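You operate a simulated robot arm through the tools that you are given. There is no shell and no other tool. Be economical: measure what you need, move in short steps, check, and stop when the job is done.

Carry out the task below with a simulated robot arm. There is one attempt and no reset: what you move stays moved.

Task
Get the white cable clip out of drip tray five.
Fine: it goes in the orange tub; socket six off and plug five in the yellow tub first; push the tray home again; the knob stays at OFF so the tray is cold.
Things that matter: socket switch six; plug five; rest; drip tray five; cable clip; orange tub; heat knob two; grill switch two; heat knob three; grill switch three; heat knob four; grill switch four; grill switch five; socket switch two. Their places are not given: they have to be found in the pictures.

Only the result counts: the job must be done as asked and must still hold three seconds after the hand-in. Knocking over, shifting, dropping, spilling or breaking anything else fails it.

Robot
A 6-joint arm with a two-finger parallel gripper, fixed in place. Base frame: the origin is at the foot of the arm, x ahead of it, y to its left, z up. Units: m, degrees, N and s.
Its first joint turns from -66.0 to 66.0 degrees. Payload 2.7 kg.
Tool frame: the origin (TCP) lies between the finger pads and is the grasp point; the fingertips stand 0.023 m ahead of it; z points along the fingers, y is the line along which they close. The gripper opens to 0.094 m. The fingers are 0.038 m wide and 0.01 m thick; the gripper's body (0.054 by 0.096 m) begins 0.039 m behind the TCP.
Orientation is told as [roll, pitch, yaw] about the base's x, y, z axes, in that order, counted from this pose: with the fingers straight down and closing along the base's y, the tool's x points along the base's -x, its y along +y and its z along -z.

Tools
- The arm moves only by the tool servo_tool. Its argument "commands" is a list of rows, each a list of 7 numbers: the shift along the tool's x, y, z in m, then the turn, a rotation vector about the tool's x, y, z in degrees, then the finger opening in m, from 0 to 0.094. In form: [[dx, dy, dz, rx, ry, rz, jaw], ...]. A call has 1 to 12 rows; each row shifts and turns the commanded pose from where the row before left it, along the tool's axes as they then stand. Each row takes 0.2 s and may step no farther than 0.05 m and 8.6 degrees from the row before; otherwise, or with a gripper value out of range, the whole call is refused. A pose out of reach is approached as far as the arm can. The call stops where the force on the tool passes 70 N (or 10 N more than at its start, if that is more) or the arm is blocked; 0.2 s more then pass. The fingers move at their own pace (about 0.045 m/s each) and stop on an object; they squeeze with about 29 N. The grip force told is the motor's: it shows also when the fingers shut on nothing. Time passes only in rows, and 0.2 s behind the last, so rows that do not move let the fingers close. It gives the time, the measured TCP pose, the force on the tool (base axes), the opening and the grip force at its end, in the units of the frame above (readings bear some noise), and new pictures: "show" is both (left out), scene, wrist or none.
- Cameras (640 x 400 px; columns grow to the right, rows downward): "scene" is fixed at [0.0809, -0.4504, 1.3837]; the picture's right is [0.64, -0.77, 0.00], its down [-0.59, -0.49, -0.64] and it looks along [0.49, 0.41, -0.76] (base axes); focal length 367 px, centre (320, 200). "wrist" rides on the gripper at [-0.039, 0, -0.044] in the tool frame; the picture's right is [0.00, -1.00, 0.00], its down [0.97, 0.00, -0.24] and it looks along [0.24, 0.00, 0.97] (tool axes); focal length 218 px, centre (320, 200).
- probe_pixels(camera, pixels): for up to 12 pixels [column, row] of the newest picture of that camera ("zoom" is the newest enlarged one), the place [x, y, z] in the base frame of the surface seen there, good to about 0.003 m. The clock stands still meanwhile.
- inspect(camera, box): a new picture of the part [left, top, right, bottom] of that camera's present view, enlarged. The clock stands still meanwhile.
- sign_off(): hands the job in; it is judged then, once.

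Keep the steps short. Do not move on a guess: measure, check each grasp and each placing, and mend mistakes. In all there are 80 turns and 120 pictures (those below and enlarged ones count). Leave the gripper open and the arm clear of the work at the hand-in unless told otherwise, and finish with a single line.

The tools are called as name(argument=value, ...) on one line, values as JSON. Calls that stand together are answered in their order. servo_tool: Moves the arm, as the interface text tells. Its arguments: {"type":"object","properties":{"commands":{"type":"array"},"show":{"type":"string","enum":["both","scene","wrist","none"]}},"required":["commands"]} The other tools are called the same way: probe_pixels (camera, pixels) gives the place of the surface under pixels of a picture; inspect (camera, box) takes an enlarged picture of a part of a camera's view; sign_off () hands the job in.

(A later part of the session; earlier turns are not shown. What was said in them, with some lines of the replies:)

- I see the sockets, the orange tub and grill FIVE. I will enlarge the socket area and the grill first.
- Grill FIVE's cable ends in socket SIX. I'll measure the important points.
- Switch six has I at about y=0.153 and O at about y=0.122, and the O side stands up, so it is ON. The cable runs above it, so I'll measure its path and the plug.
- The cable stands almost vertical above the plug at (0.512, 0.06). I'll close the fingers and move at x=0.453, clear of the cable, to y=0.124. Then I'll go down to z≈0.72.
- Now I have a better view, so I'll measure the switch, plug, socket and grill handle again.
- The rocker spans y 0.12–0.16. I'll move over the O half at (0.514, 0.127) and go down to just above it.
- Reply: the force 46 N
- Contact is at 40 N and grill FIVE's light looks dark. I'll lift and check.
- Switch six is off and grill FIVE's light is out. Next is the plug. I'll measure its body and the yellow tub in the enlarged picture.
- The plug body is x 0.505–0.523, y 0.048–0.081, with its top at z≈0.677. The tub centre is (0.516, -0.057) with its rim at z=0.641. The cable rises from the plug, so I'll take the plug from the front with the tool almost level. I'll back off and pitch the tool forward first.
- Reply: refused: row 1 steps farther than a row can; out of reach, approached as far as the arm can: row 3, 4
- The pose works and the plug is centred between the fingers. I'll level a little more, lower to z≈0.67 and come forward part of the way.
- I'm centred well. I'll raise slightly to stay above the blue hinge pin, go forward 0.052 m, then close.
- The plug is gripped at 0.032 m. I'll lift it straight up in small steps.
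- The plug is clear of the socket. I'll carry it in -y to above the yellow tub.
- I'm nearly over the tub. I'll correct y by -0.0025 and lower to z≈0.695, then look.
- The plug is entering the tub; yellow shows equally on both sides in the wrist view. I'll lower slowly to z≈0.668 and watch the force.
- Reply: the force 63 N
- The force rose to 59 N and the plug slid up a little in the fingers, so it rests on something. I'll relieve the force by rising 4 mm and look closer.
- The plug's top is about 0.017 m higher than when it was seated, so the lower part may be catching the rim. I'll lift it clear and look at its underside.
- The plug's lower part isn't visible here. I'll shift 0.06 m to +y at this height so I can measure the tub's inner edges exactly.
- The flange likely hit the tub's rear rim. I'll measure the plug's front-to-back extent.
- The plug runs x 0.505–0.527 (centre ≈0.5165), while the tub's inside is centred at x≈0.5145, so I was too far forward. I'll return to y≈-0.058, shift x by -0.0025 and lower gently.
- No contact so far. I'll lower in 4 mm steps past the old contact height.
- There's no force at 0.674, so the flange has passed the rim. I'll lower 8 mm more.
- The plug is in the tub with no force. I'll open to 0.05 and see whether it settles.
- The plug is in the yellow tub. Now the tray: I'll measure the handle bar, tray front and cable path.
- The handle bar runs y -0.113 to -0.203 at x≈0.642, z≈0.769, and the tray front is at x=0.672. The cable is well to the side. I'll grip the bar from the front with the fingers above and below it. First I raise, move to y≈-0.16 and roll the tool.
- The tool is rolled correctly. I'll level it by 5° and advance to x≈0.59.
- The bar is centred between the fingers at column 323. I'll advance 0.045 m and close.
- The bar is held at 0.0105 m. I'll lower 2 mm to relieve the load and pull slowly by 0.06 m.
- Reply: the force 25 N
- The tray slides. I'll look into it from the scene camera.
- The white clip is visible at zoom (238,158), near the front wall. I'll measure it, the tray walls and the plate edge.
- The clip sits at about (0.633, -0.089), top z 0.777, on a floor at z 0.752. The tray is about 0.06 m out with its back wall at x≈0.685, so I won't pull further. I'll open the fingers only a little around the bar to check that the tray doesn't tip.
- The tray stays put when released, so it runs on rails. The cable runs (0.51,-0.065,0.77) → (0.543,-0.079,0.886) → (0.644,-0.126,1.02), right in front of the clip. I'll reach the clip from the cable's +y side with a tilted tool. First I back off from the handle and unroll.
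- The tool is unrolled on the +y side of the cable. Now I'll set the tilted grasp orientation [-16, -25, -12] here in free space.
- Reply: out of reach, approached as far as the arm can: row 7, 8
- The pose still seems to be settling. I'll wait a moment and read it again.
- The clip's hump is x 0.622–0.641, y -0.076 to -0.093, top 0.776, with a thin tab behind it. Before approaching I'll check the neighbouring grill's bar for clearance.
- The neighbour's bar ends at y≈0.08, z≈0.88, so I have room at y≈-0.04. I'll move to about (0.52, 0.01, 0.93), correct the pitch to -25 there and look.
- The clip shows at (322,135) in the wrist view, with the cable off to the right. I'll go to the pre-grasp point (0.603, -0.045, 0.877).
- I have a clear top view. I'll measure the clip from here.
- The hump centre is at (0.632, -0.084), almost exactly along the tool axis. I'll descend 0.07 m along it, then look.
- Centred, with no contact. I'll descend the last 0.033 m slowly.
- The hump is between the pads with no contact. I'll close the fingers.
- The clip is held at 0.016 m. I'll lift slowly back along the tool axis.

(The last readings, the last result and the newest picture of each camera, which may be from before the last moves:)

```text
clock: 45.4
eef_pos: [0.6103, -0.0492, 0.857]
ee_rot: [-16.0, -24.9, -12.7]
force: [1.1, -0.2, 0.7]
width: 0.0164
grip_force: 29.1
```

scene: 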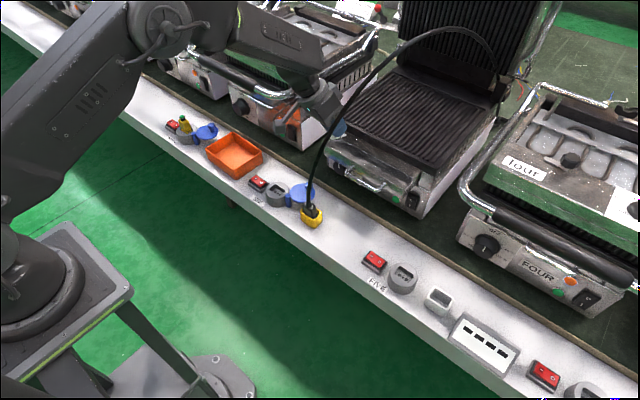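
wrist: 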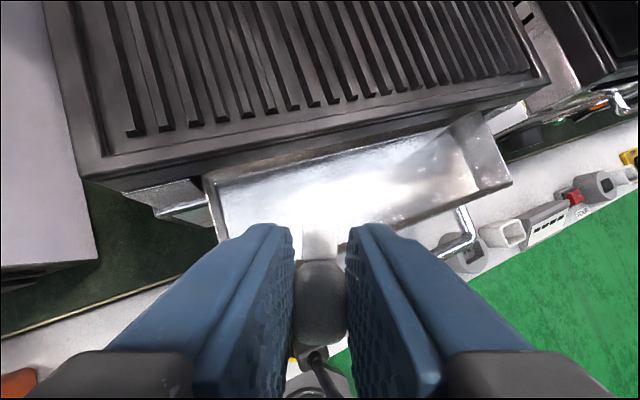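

The clip is lifted out. I'll back out the same way to about (0.45, 0.03, 0.93) and measure the orange tub.

servo_tool(commands=[[0.0058, 0.0015, -0.045, 0, 0, 0, 0.0], [0.0058, 0.0015, -0.045, 0, 0, 0, 0.0], [0.038, 0, -0.0183, 0, 0, 0, 0.0], [0.038, 0, -0.0183, 0, 0, 0, 0.0], [0.038, 0, -0.0183, 0, 0, 0, 0.0], [0, 0, 0, 0, 0, 0, 0]])

probe_pixels(camera="scene", pixels=[[235, 133], [206, 149], [235, 176], [262, 152], [235, 158], [245, 150], [222, 152], [238, 165], [250, 158], [205, 70], [230, 85], [258, 100]])

```text
clock: 46.8
eef_pos: [0.4512, 0.0297, 0.9282]
ee_rot: [-16.0, -25.0, -12.7]
force: [0.0, 0.1, -0.3]
width: 0.0163
grip_force: 28.9
```

scene: 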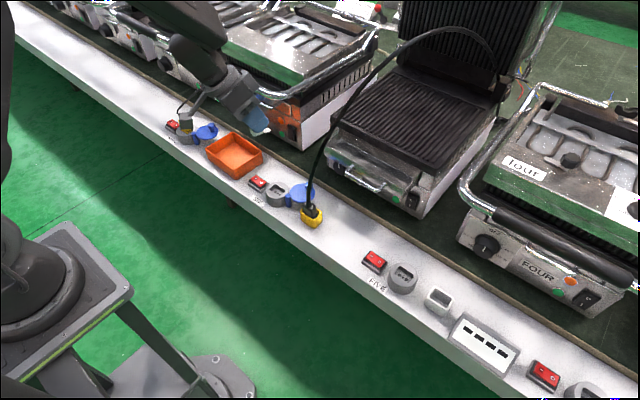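
wrist: 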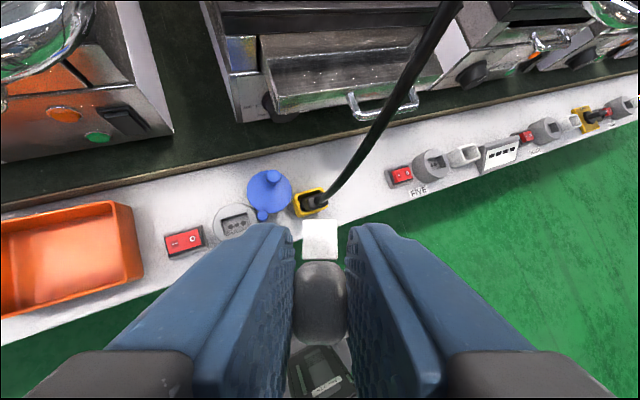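

```text
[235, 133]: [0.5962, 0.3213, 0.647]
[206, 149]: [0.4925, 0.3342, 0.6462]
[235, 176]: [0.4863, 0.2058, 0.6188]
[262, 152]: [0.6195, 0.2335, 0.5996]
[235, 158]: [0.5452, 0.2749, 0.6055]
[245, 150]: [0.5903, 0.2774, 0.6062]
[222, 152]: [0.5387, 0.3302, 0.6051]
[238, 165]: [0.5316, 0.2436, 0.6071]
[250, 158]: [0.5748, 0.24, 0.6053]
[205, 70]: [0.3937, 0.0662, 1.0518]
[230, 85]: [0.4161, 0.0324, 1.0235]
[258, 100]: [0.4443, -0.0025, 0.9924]
```

The tub's inside spans x 0.49–0.60, y 0.21–0.33, floor z 0.605, rim 0.647. I'll straighten the tool to a plain forward tilt of 40° and move in +y.

servo_tool(commands=[[0, 0, 0, -2.54, -1.5, -5.22, 0], [0, 0, 0, -2.54, -1.5, -5.22, 0], [0, 0, 0, -8, 0, 0, 0], [0, 0, 0, -8, 0, 0, 0], [0, 0, 0, 0, -7.5, 0, 0], [0, 0, 0, 0, -7.5, 0, 0], [0, 0.04, 0, 0, 0, 0, 0], [0, 0.04, 0, 0, 0, 0, 0], [0, 0.04, 0, 0, 0, 0, 0], [0, 0.04, 0, 0, 0, 0, 0], [0, 0.04, 0, 0, 0, 0, 0], [0, 0.035, 0, 0, 0, 0, 0]])

```text
clock: 49.4
eef_pos: [0.4576, 0.267, 0.9106]
ee_rot: [-5.1, -35.4, 0.2]
force: [0.9, -0.3, 0.3]
width: 0.016
grip_force: 29.2
out of reach, approached as far as the arm can: row 4, 6
```

scene: 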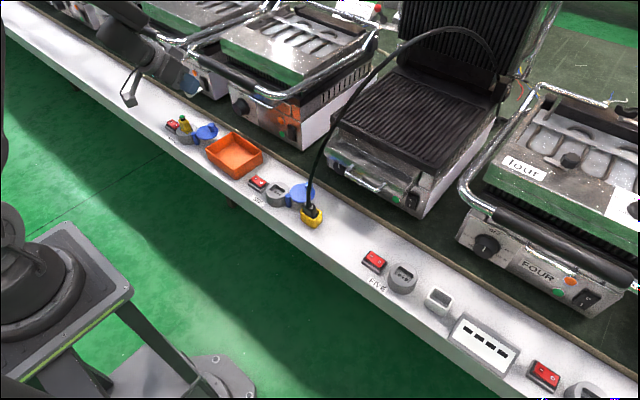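
wrist: 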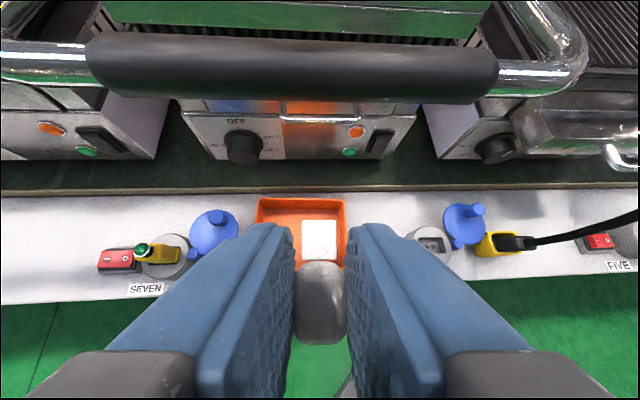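

The tub is straight ahead. I'll lower 0.2 m in front of it first, staying clear of the neighbour's black bar.

servo_tool(commands=[[0.0232, 0, 0.0326, 0, 0, 0, 0], [0.0232, 0, 0.0326, 0, 0, 0, 0], [0.0232, 0, 0.0326, 0, 0, 0, 0], [0.0232, 0, 0.0326, 0, 0, 0, 0], [0.0232, 0, 0.0326, 0, 0, 0, 0], [0, 0, 0, 0, 0, 0, 0]])

```text
clock: 50.8
eef_pos: [0.4583, 0.2495, 0.7123]
ee_rot: [-5.0, -35.4, 0.2]
force: [0.2, 0.4, -0.3]
width: 0.016
grip_force: 28.7
```

scene: 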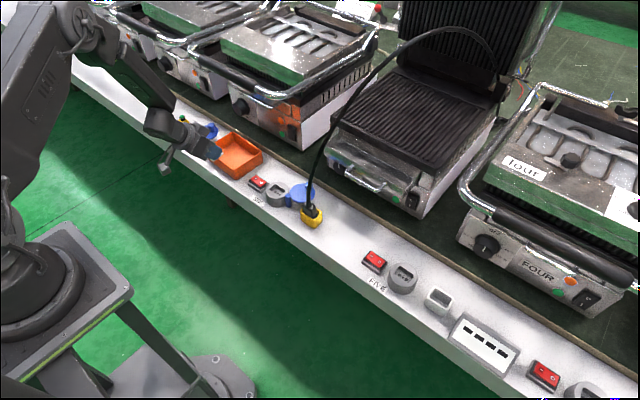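
wrist: 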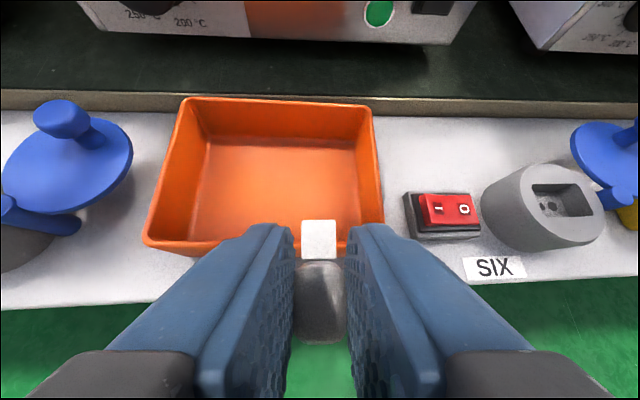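

I'll go forward and +y so the clip is over the tub, then lower to TCP z≈0.652.

servo_tool(commands=[[-0.0334, 0.01, 0.0238, 0, 0, 0, 0], [-0.0334, 0.01, 0.0238, 0, 0, 0, 0], [0.009, 0.0014, 0.0127, 0, 0, 0, 0], [0.009, 0.0014, 0.0127, 0, 0, 0, 0], [0.009, 0.0014, 0.0127, 0, 0, 0, 0], [0.008, 0.0014, 0.0115, 0, 0, 0, 0], [0, 0, 0, 0, 0, 0, 0]])

inspect(camera="scene", box=[180, 110, 280, 190])

```text
clock: 52.4
eef_pos: [0.542, 0.2654, 0.6473]
ee_rot: [-5.1, -35.4, 0.2]
force: [0.7, 0.0, -0.6]
width: 0.016
grip_force: 28.9
```

scene: 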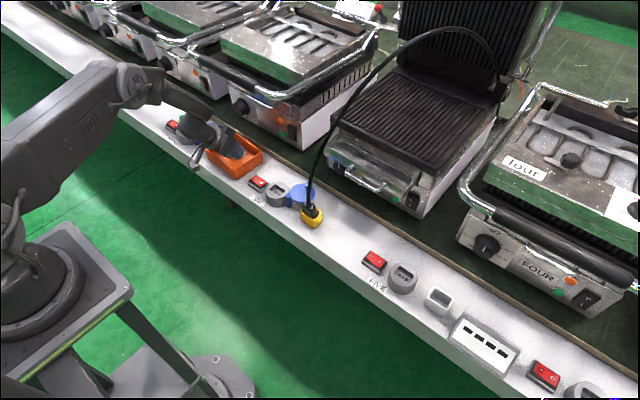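
wrist: 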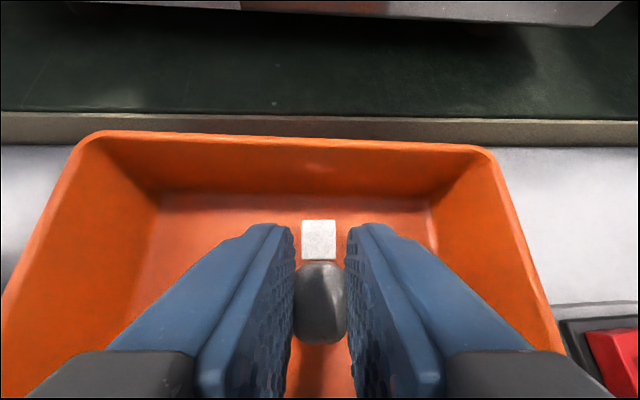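

```text
5.00 times, centred on (230, 150) of scene
```

zoom: 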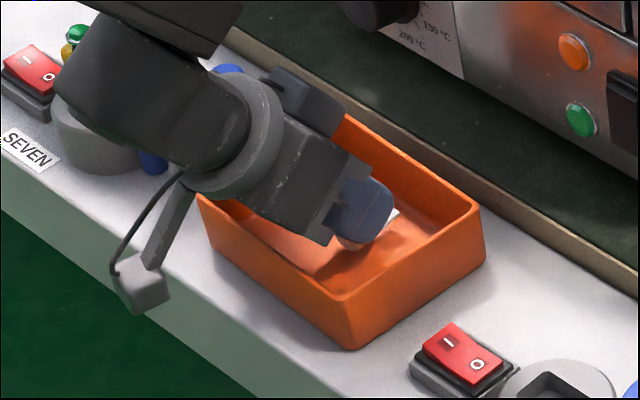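

The fingers and clip are inside the tub. I'll open, then back out upward.

servo_tool(commands=[[0, 0, 0, 0, 0, 0, 0.034], [0, 0, 0, 0, 0, 0, 0.034], [0, 0, 0, 0, 0, 0, 0.034], [0, 0, -0.03, 0, 0, 0, 0.034], [0, 0, -0.04, 0, 0, 0, 0.034], [0, 0, -0.045, 0, 0, 0, 0.034], [0, 0, -0.045, 0, 0, 0, 0.034]])

inspect(camera="scene", box=[180, 110, 280, 190])

```text
clock: 54.0
eef_pos: [0.4485, 0.2791, 0.7746]
ee_rot: [-5.1, -35.5, 0.1]
force: [-0.7, 0.4, 0.3]
width: 0.0341
grip_force: 0.2
```

scene: 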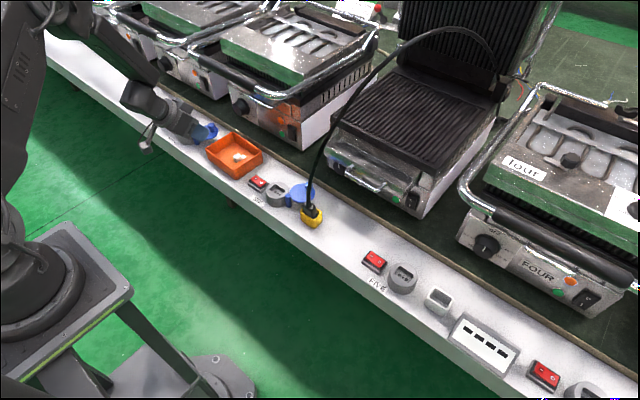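
wrist: 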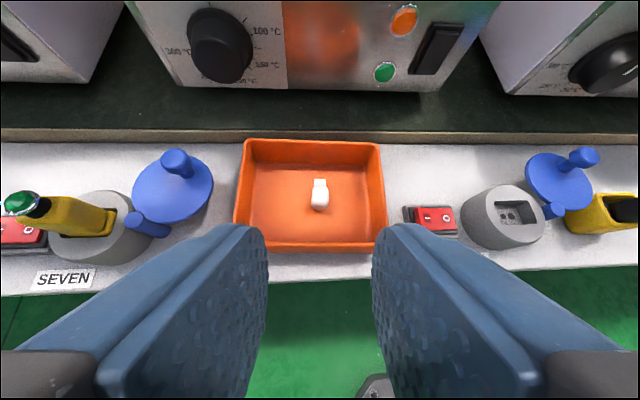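

```text
5.00 times, centred on (230, 150) of scene
```

zoom: 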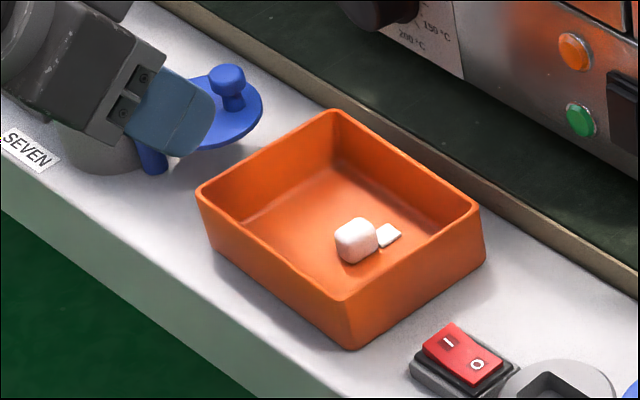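

The clip lies in the orange tub. Now I'll push the tray home. I'll close the fingers and cross in front (x≈0.43) to y≈-0.16.

servo_tool(commands=[[0, 0, -0.03, -5, 0, 0, 0], [0, -0.044, 0, 0, 0, 0, 0], [0, -0.044, 0, 0, 0, 0, 0], [0, -0.044, 0, 0, 0, 0, 0], [0, -0.044, 0, 0, 0, 0, 0], [0, -0.044, 0, 0, 0, 0, 0], [0, -0.044, 0, 0, 0, 0, 0], [0, -0.044, 0, 0, 0, 0, 0], [0, -0.044, 0, 0, 0, 0, 0], [0, -0.044, 0, 0, 0, 0, 0], [0, -0.044, 0, 0, 0, 0, 0]], show="none")

servo_tool(commands=[[0, 0, 0, 0, -7.8, 0, 0], [0, 0, 0, 0, -7.8, 0, 0], [0, 0, 0, 0, -7.8, 0, 0], [0, 0, 0, 0, -7.8, 0, 0], [0, 0, 0, 0, -7.8, 0, 0], [0, 0, 0, 0, -7.8, 0, 0], [0, 0, 0, 0, -7.8, 0, 0], [0, 0, 0, 0, 0, 0, 0]])

```text
clock: 56.4
eef_pos: [0.4335, -0.1599, 0.7986]
ee_rot: [-0.1, -35.4, 0.3]
force: [0.6, -0.2, -0.2]
width: 0.0002
grip_force: 28.9
```

```text
clock: 58.2
eef_pos: [0.4324, -0.1577, 0.8027]
ee_rot: [-144.6, -89.8, 144.9]
force: [-0.1, 1.9, -0.2]
width: 0.0
grip_force: 29.1
```

scene: 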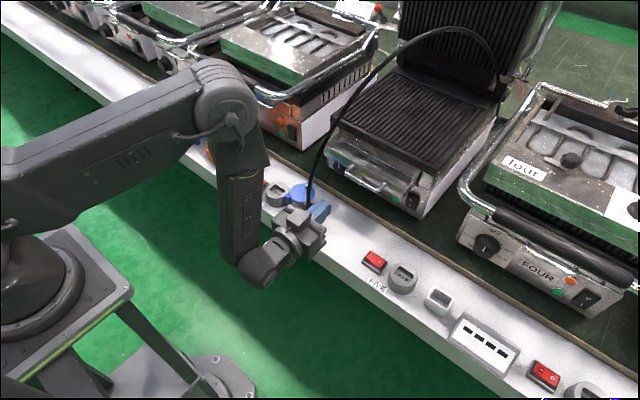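
wrist: 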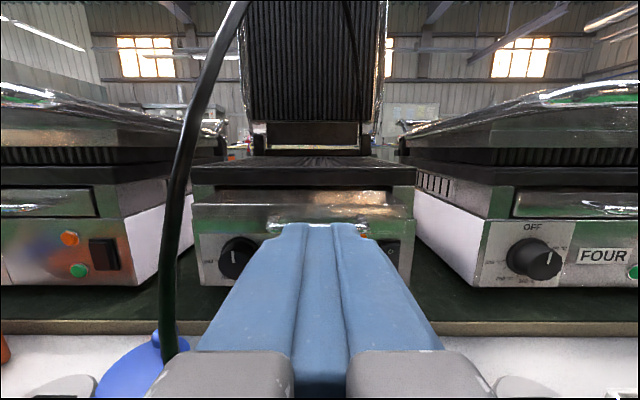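

The tool is level. I'll lower 0.033 m to the bar's height and advance until the tips are just before the bar.

servo_tool(commands=[[0.033, 0, 0, 0, 0, 0, 0], [0, 0, 0.04, 0, 0, 0, 0], [0, 0, 0.04, 0, 0, 0, 0], [0, 0, 0.025, 0, 0, 0, 0], [0, 0, 0, 0, 0, 0, 0]])

inspect(camera="scene", box=[310, 120, 430, 210])

```text
clock: 59.4
eef_pos: [0.5397, -0.1572, 0.7707]
ee_rot: [-79.9, -90.0, 79.8]
force: [0.0, -0.9, 0.3]
width: 0.0001
grip_force: 29.0
```

scene: 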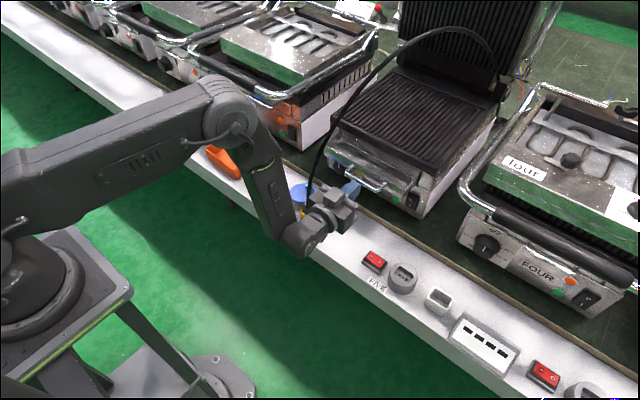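
wrist: 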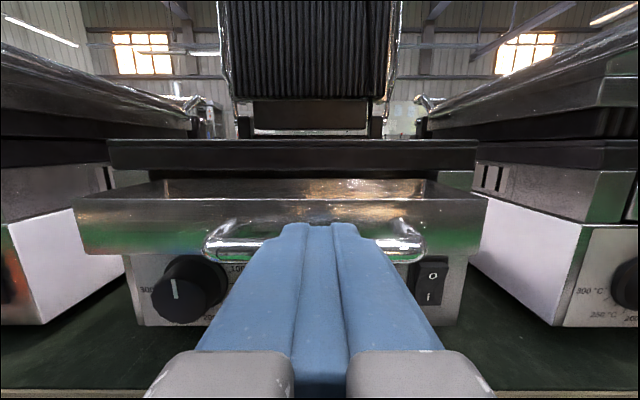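

```text
4.44 times, centred on (370, 165) of scene
```

zoom: 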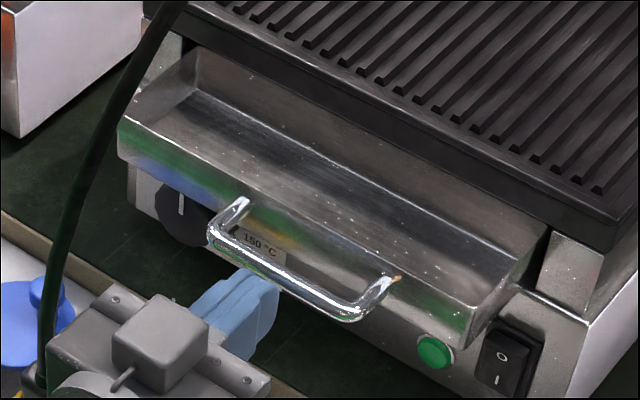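

The tips face the middle of the bar. I'll push slowly to TCP x≈0.612.

servo_tool(commands=[[0, 0, 0.012, 0, 0, 0, 0], [0, 0, 0.012, 0, 0, 0, 0], [0, 0, 0.012, 0, 0, 0, 0], [0, 0, 0.012, 0, 0, 0, 0], [0, 0, 0.012, 0, 0, 0, 0], [0, 0, 0.008, 0, 0, 0, 0], [0, 0, 0.004, 0, 0, 0, 0], [0, 0, 0, 0, 0, 0, 0]])

inspect(camera="scene", box=[310, 120, 430, 210])

probe_pixels(camera="zoom", pixels=[[450, 250], [470, 270], [180, 75], [150, 62], [280, 135], [540, 300]])

```text
clock: 61.2
eef_pos: [0.6079, -0.1559, 0.77]
ee_rot: [-112.1, -89.8, 112.3]
force: [-0.1, -0.4, 0.2]
width: 0.0
grip_force: 28.9
```

scene: 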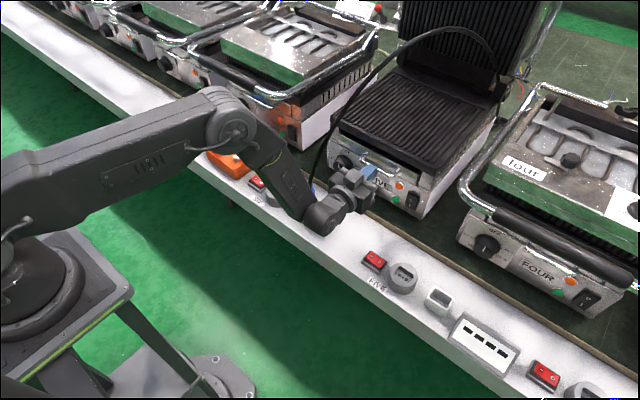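
wrist: 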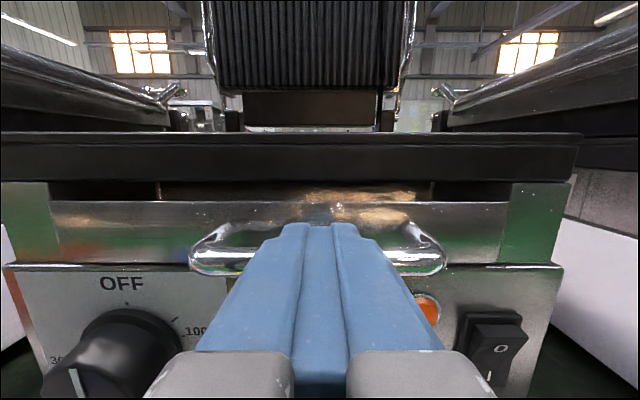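

```text
4.44 times, centred on (370, 165) of scene
```

zoom: 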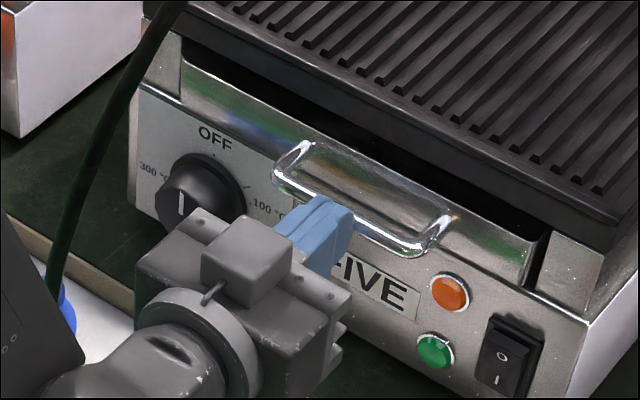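

```text
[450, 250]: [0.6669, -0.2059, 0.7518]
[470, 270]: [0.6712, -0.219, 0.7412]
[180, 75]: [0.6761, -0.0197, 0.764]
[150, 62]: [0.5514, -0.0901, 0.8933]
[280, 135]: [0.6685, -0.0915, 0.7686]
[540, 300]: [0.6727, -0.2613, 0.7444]
```

The tray front is at x≈0.668 and home was 0.672. I'll push in 1.5 mm steps until force appears.

servo_tool(commands=[[0, 0, 0.0015, 0, 0, 0, 0], [0, 0, 0.0015, 0, 0, 0, 0], [0, 0, 0.0015, 0, 0, 0, 0], [0, 0, 0, 0, 0, 0, 0]], show="none")

inspect(camera="scene", box=[310, 120, 430, 210])

probe_pixels(camera="zoom", pixels=[[340, 150], [400, 185], [230, 100], [280, 135], [500, 240], [250, 120], [480, 235], [420, 190]])

```text
clock: 62.2
eef_pos: [0.6136, -0.1566, 0.7696]
ee_rot: [-116.5, -90.0, 116.8]
force: [-4.9, 2.4, 1.6]
width: 0.0
grip_force: 29.1
```

```text
4.44 times, centred on (370, 165) of scene
```

zoom: 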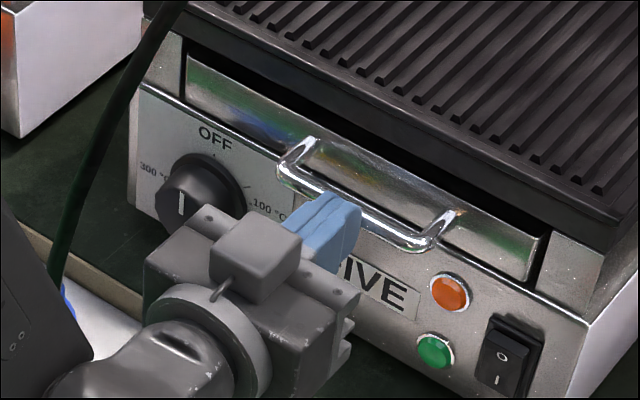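

```text
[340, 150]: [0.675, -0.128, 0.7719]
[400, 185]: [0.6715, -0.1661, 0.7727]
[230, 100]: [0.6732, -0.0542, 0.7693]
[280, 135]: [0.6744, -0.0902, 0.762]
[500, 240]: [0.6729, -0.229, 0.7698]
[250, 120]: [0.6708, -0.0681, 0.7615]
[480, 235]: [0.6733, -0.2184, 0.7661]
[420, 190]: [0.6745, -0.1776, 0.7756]
```

The front is at 0.673 and force is just beginning. I'll push 1.5 mm more to confirm the stop.

servo_tool(commands=[[0, 0, 0.0015, 0, 0, 0, 0], [0, 0, 0, 0, 0, 0, 0]], show="none")

```text
clock: 62.8
eef_pos: [0.6143, -0.1568, 0.7691]
ee_rot: [-160.9, -89.9, 160.9]
force: [-30.9, 4.2, 14.2]
width: 0.0
grip_force: 28.5
```

The force jumped to 31 N, so the tray is against its stop. I'll back straight off, open the gripper, and check everything.

servo_tool(commands=[[0, 0, -0.03, 0, 0, 0, 0], [0, 0, -0.045, 0, 0, 0, 0], [0, 0, -0.045, 0, 0, 0, 0], [0, 0, -0.045, 0, 0, 0, 0.05], [0, 0, -0.03, 0, 0, 0, 0.09], [0, 0, 0, 0, 0, 0, 0.09], [0, 0, 0, 0, 0, 0, 0.09]])

inspect(camera="scene", box=[310, 110, 450, 220])

inspect(camera="scene", box=[190, 120, 340, 240])

```text
clock: 64.4
eef_pos: [0.4164, -0.1573, 0.7695]
ee_rot: [-118.3, -89.9, 118.4]
force: [-0.6, 0.1, -0.3]
width: 0.0856
grip_force: 0.1
```

scene: 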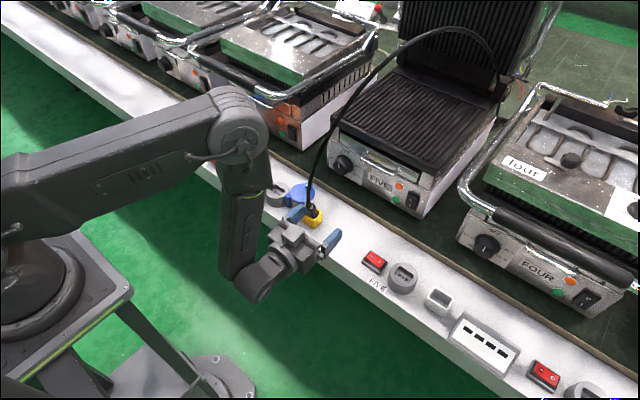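
wrist: 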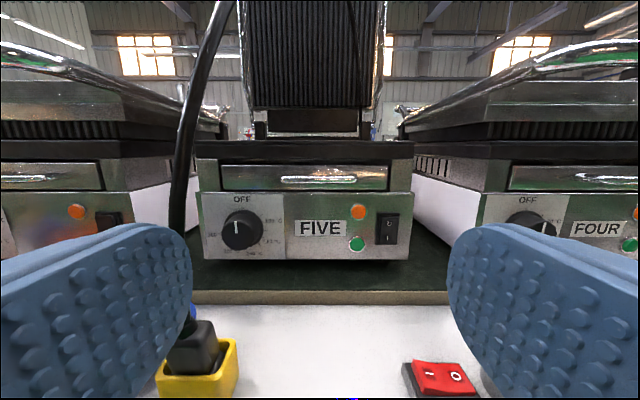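

```text
3.64 times, centred on (380, 165) of scene
```

zoom: 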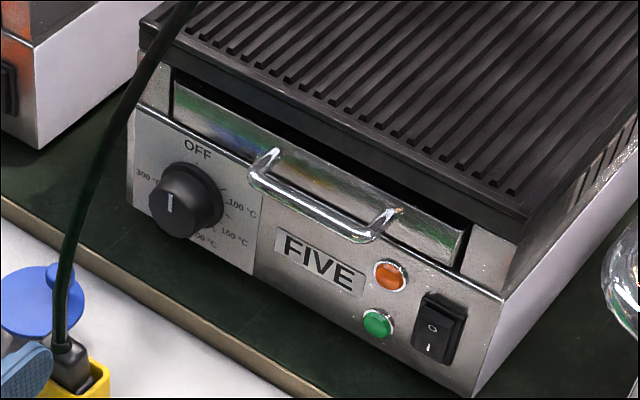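

```text
3.33 times, centred on (265, 180) of scene
```

zoom: 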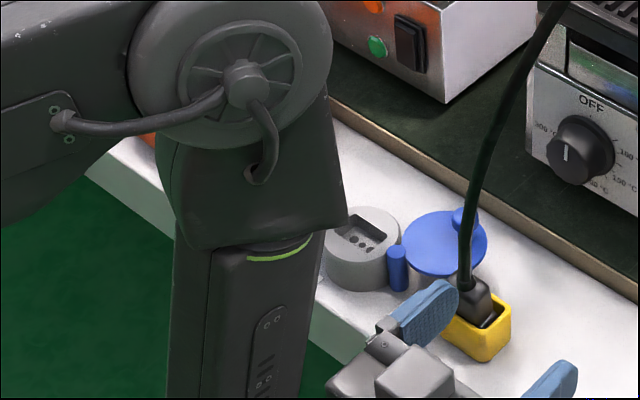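

The tray is home, the knob is at OFF and the plug is in the yellow tub. I'll back off a bit more to clear the work and do a final check of the tubs and switch six.

servo_tool(commands=[[0, -0.03, -0.025, 0, 0, 0, 0.09], [0, -0.04, -0.01, 0, 0, 0, 0.09], [0, -0.04, 0, 0, 0, 0, 0.09], [0, -0.04, 0, 0, 0, 0, 0.09], [0, 0, 0, 0, 0, 0, 0.09]])

inspect(camera="scene", box=[190, 120, 340, 240])

```text
clock: 65.6
eef_pos: [0.3855, -0.3097, 0.7699]
ee_rot: [-91.7, -89.8, 91.8]
force: [-0.5, 0.3, -0.6]
width: 0.0899
grip_force: 0.0
```

scene: 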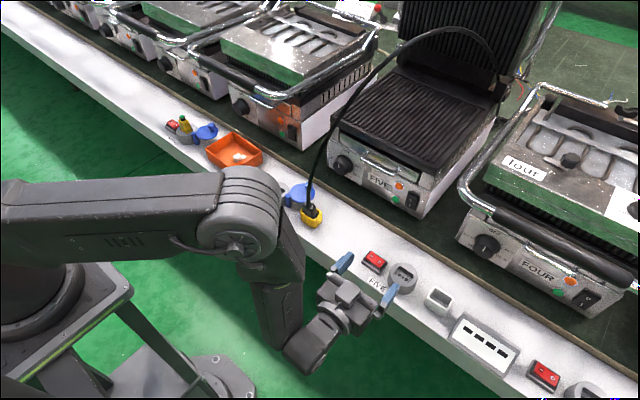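
wrist: 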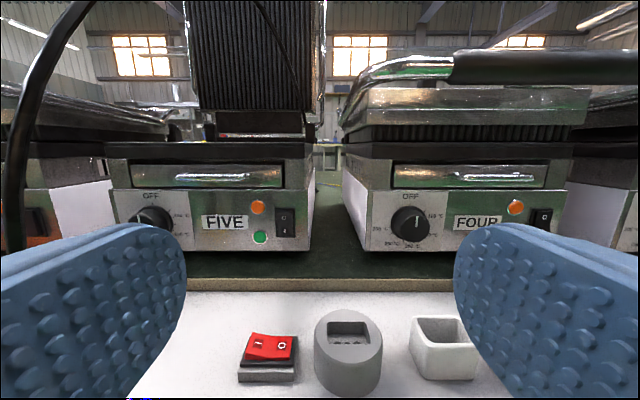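

```text
3.33 times, centred on (265, 180) of scene
```

zoom: 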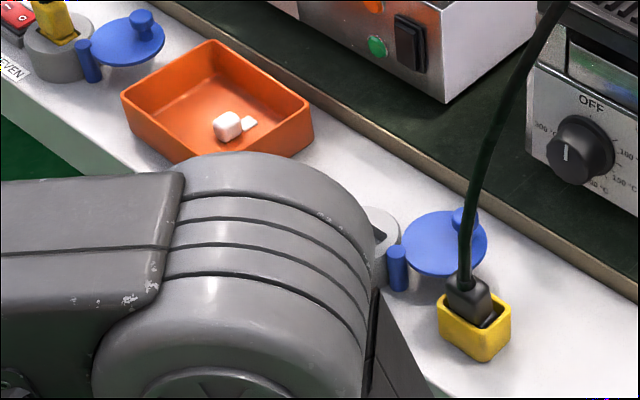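

The clip is in the orange tub, the plug is in the yellow tub, and switch six was last seen off. The tray is home, the knob is at OFF, and the gripper is open and clear. I'm handing in.

sign_off()

```text
The job is handed in.
```

The white cable clip is in the orange tub, socket six is off, plug five is in the yellow tub, drip tray five is pushed home, and the knob is still at OFF.
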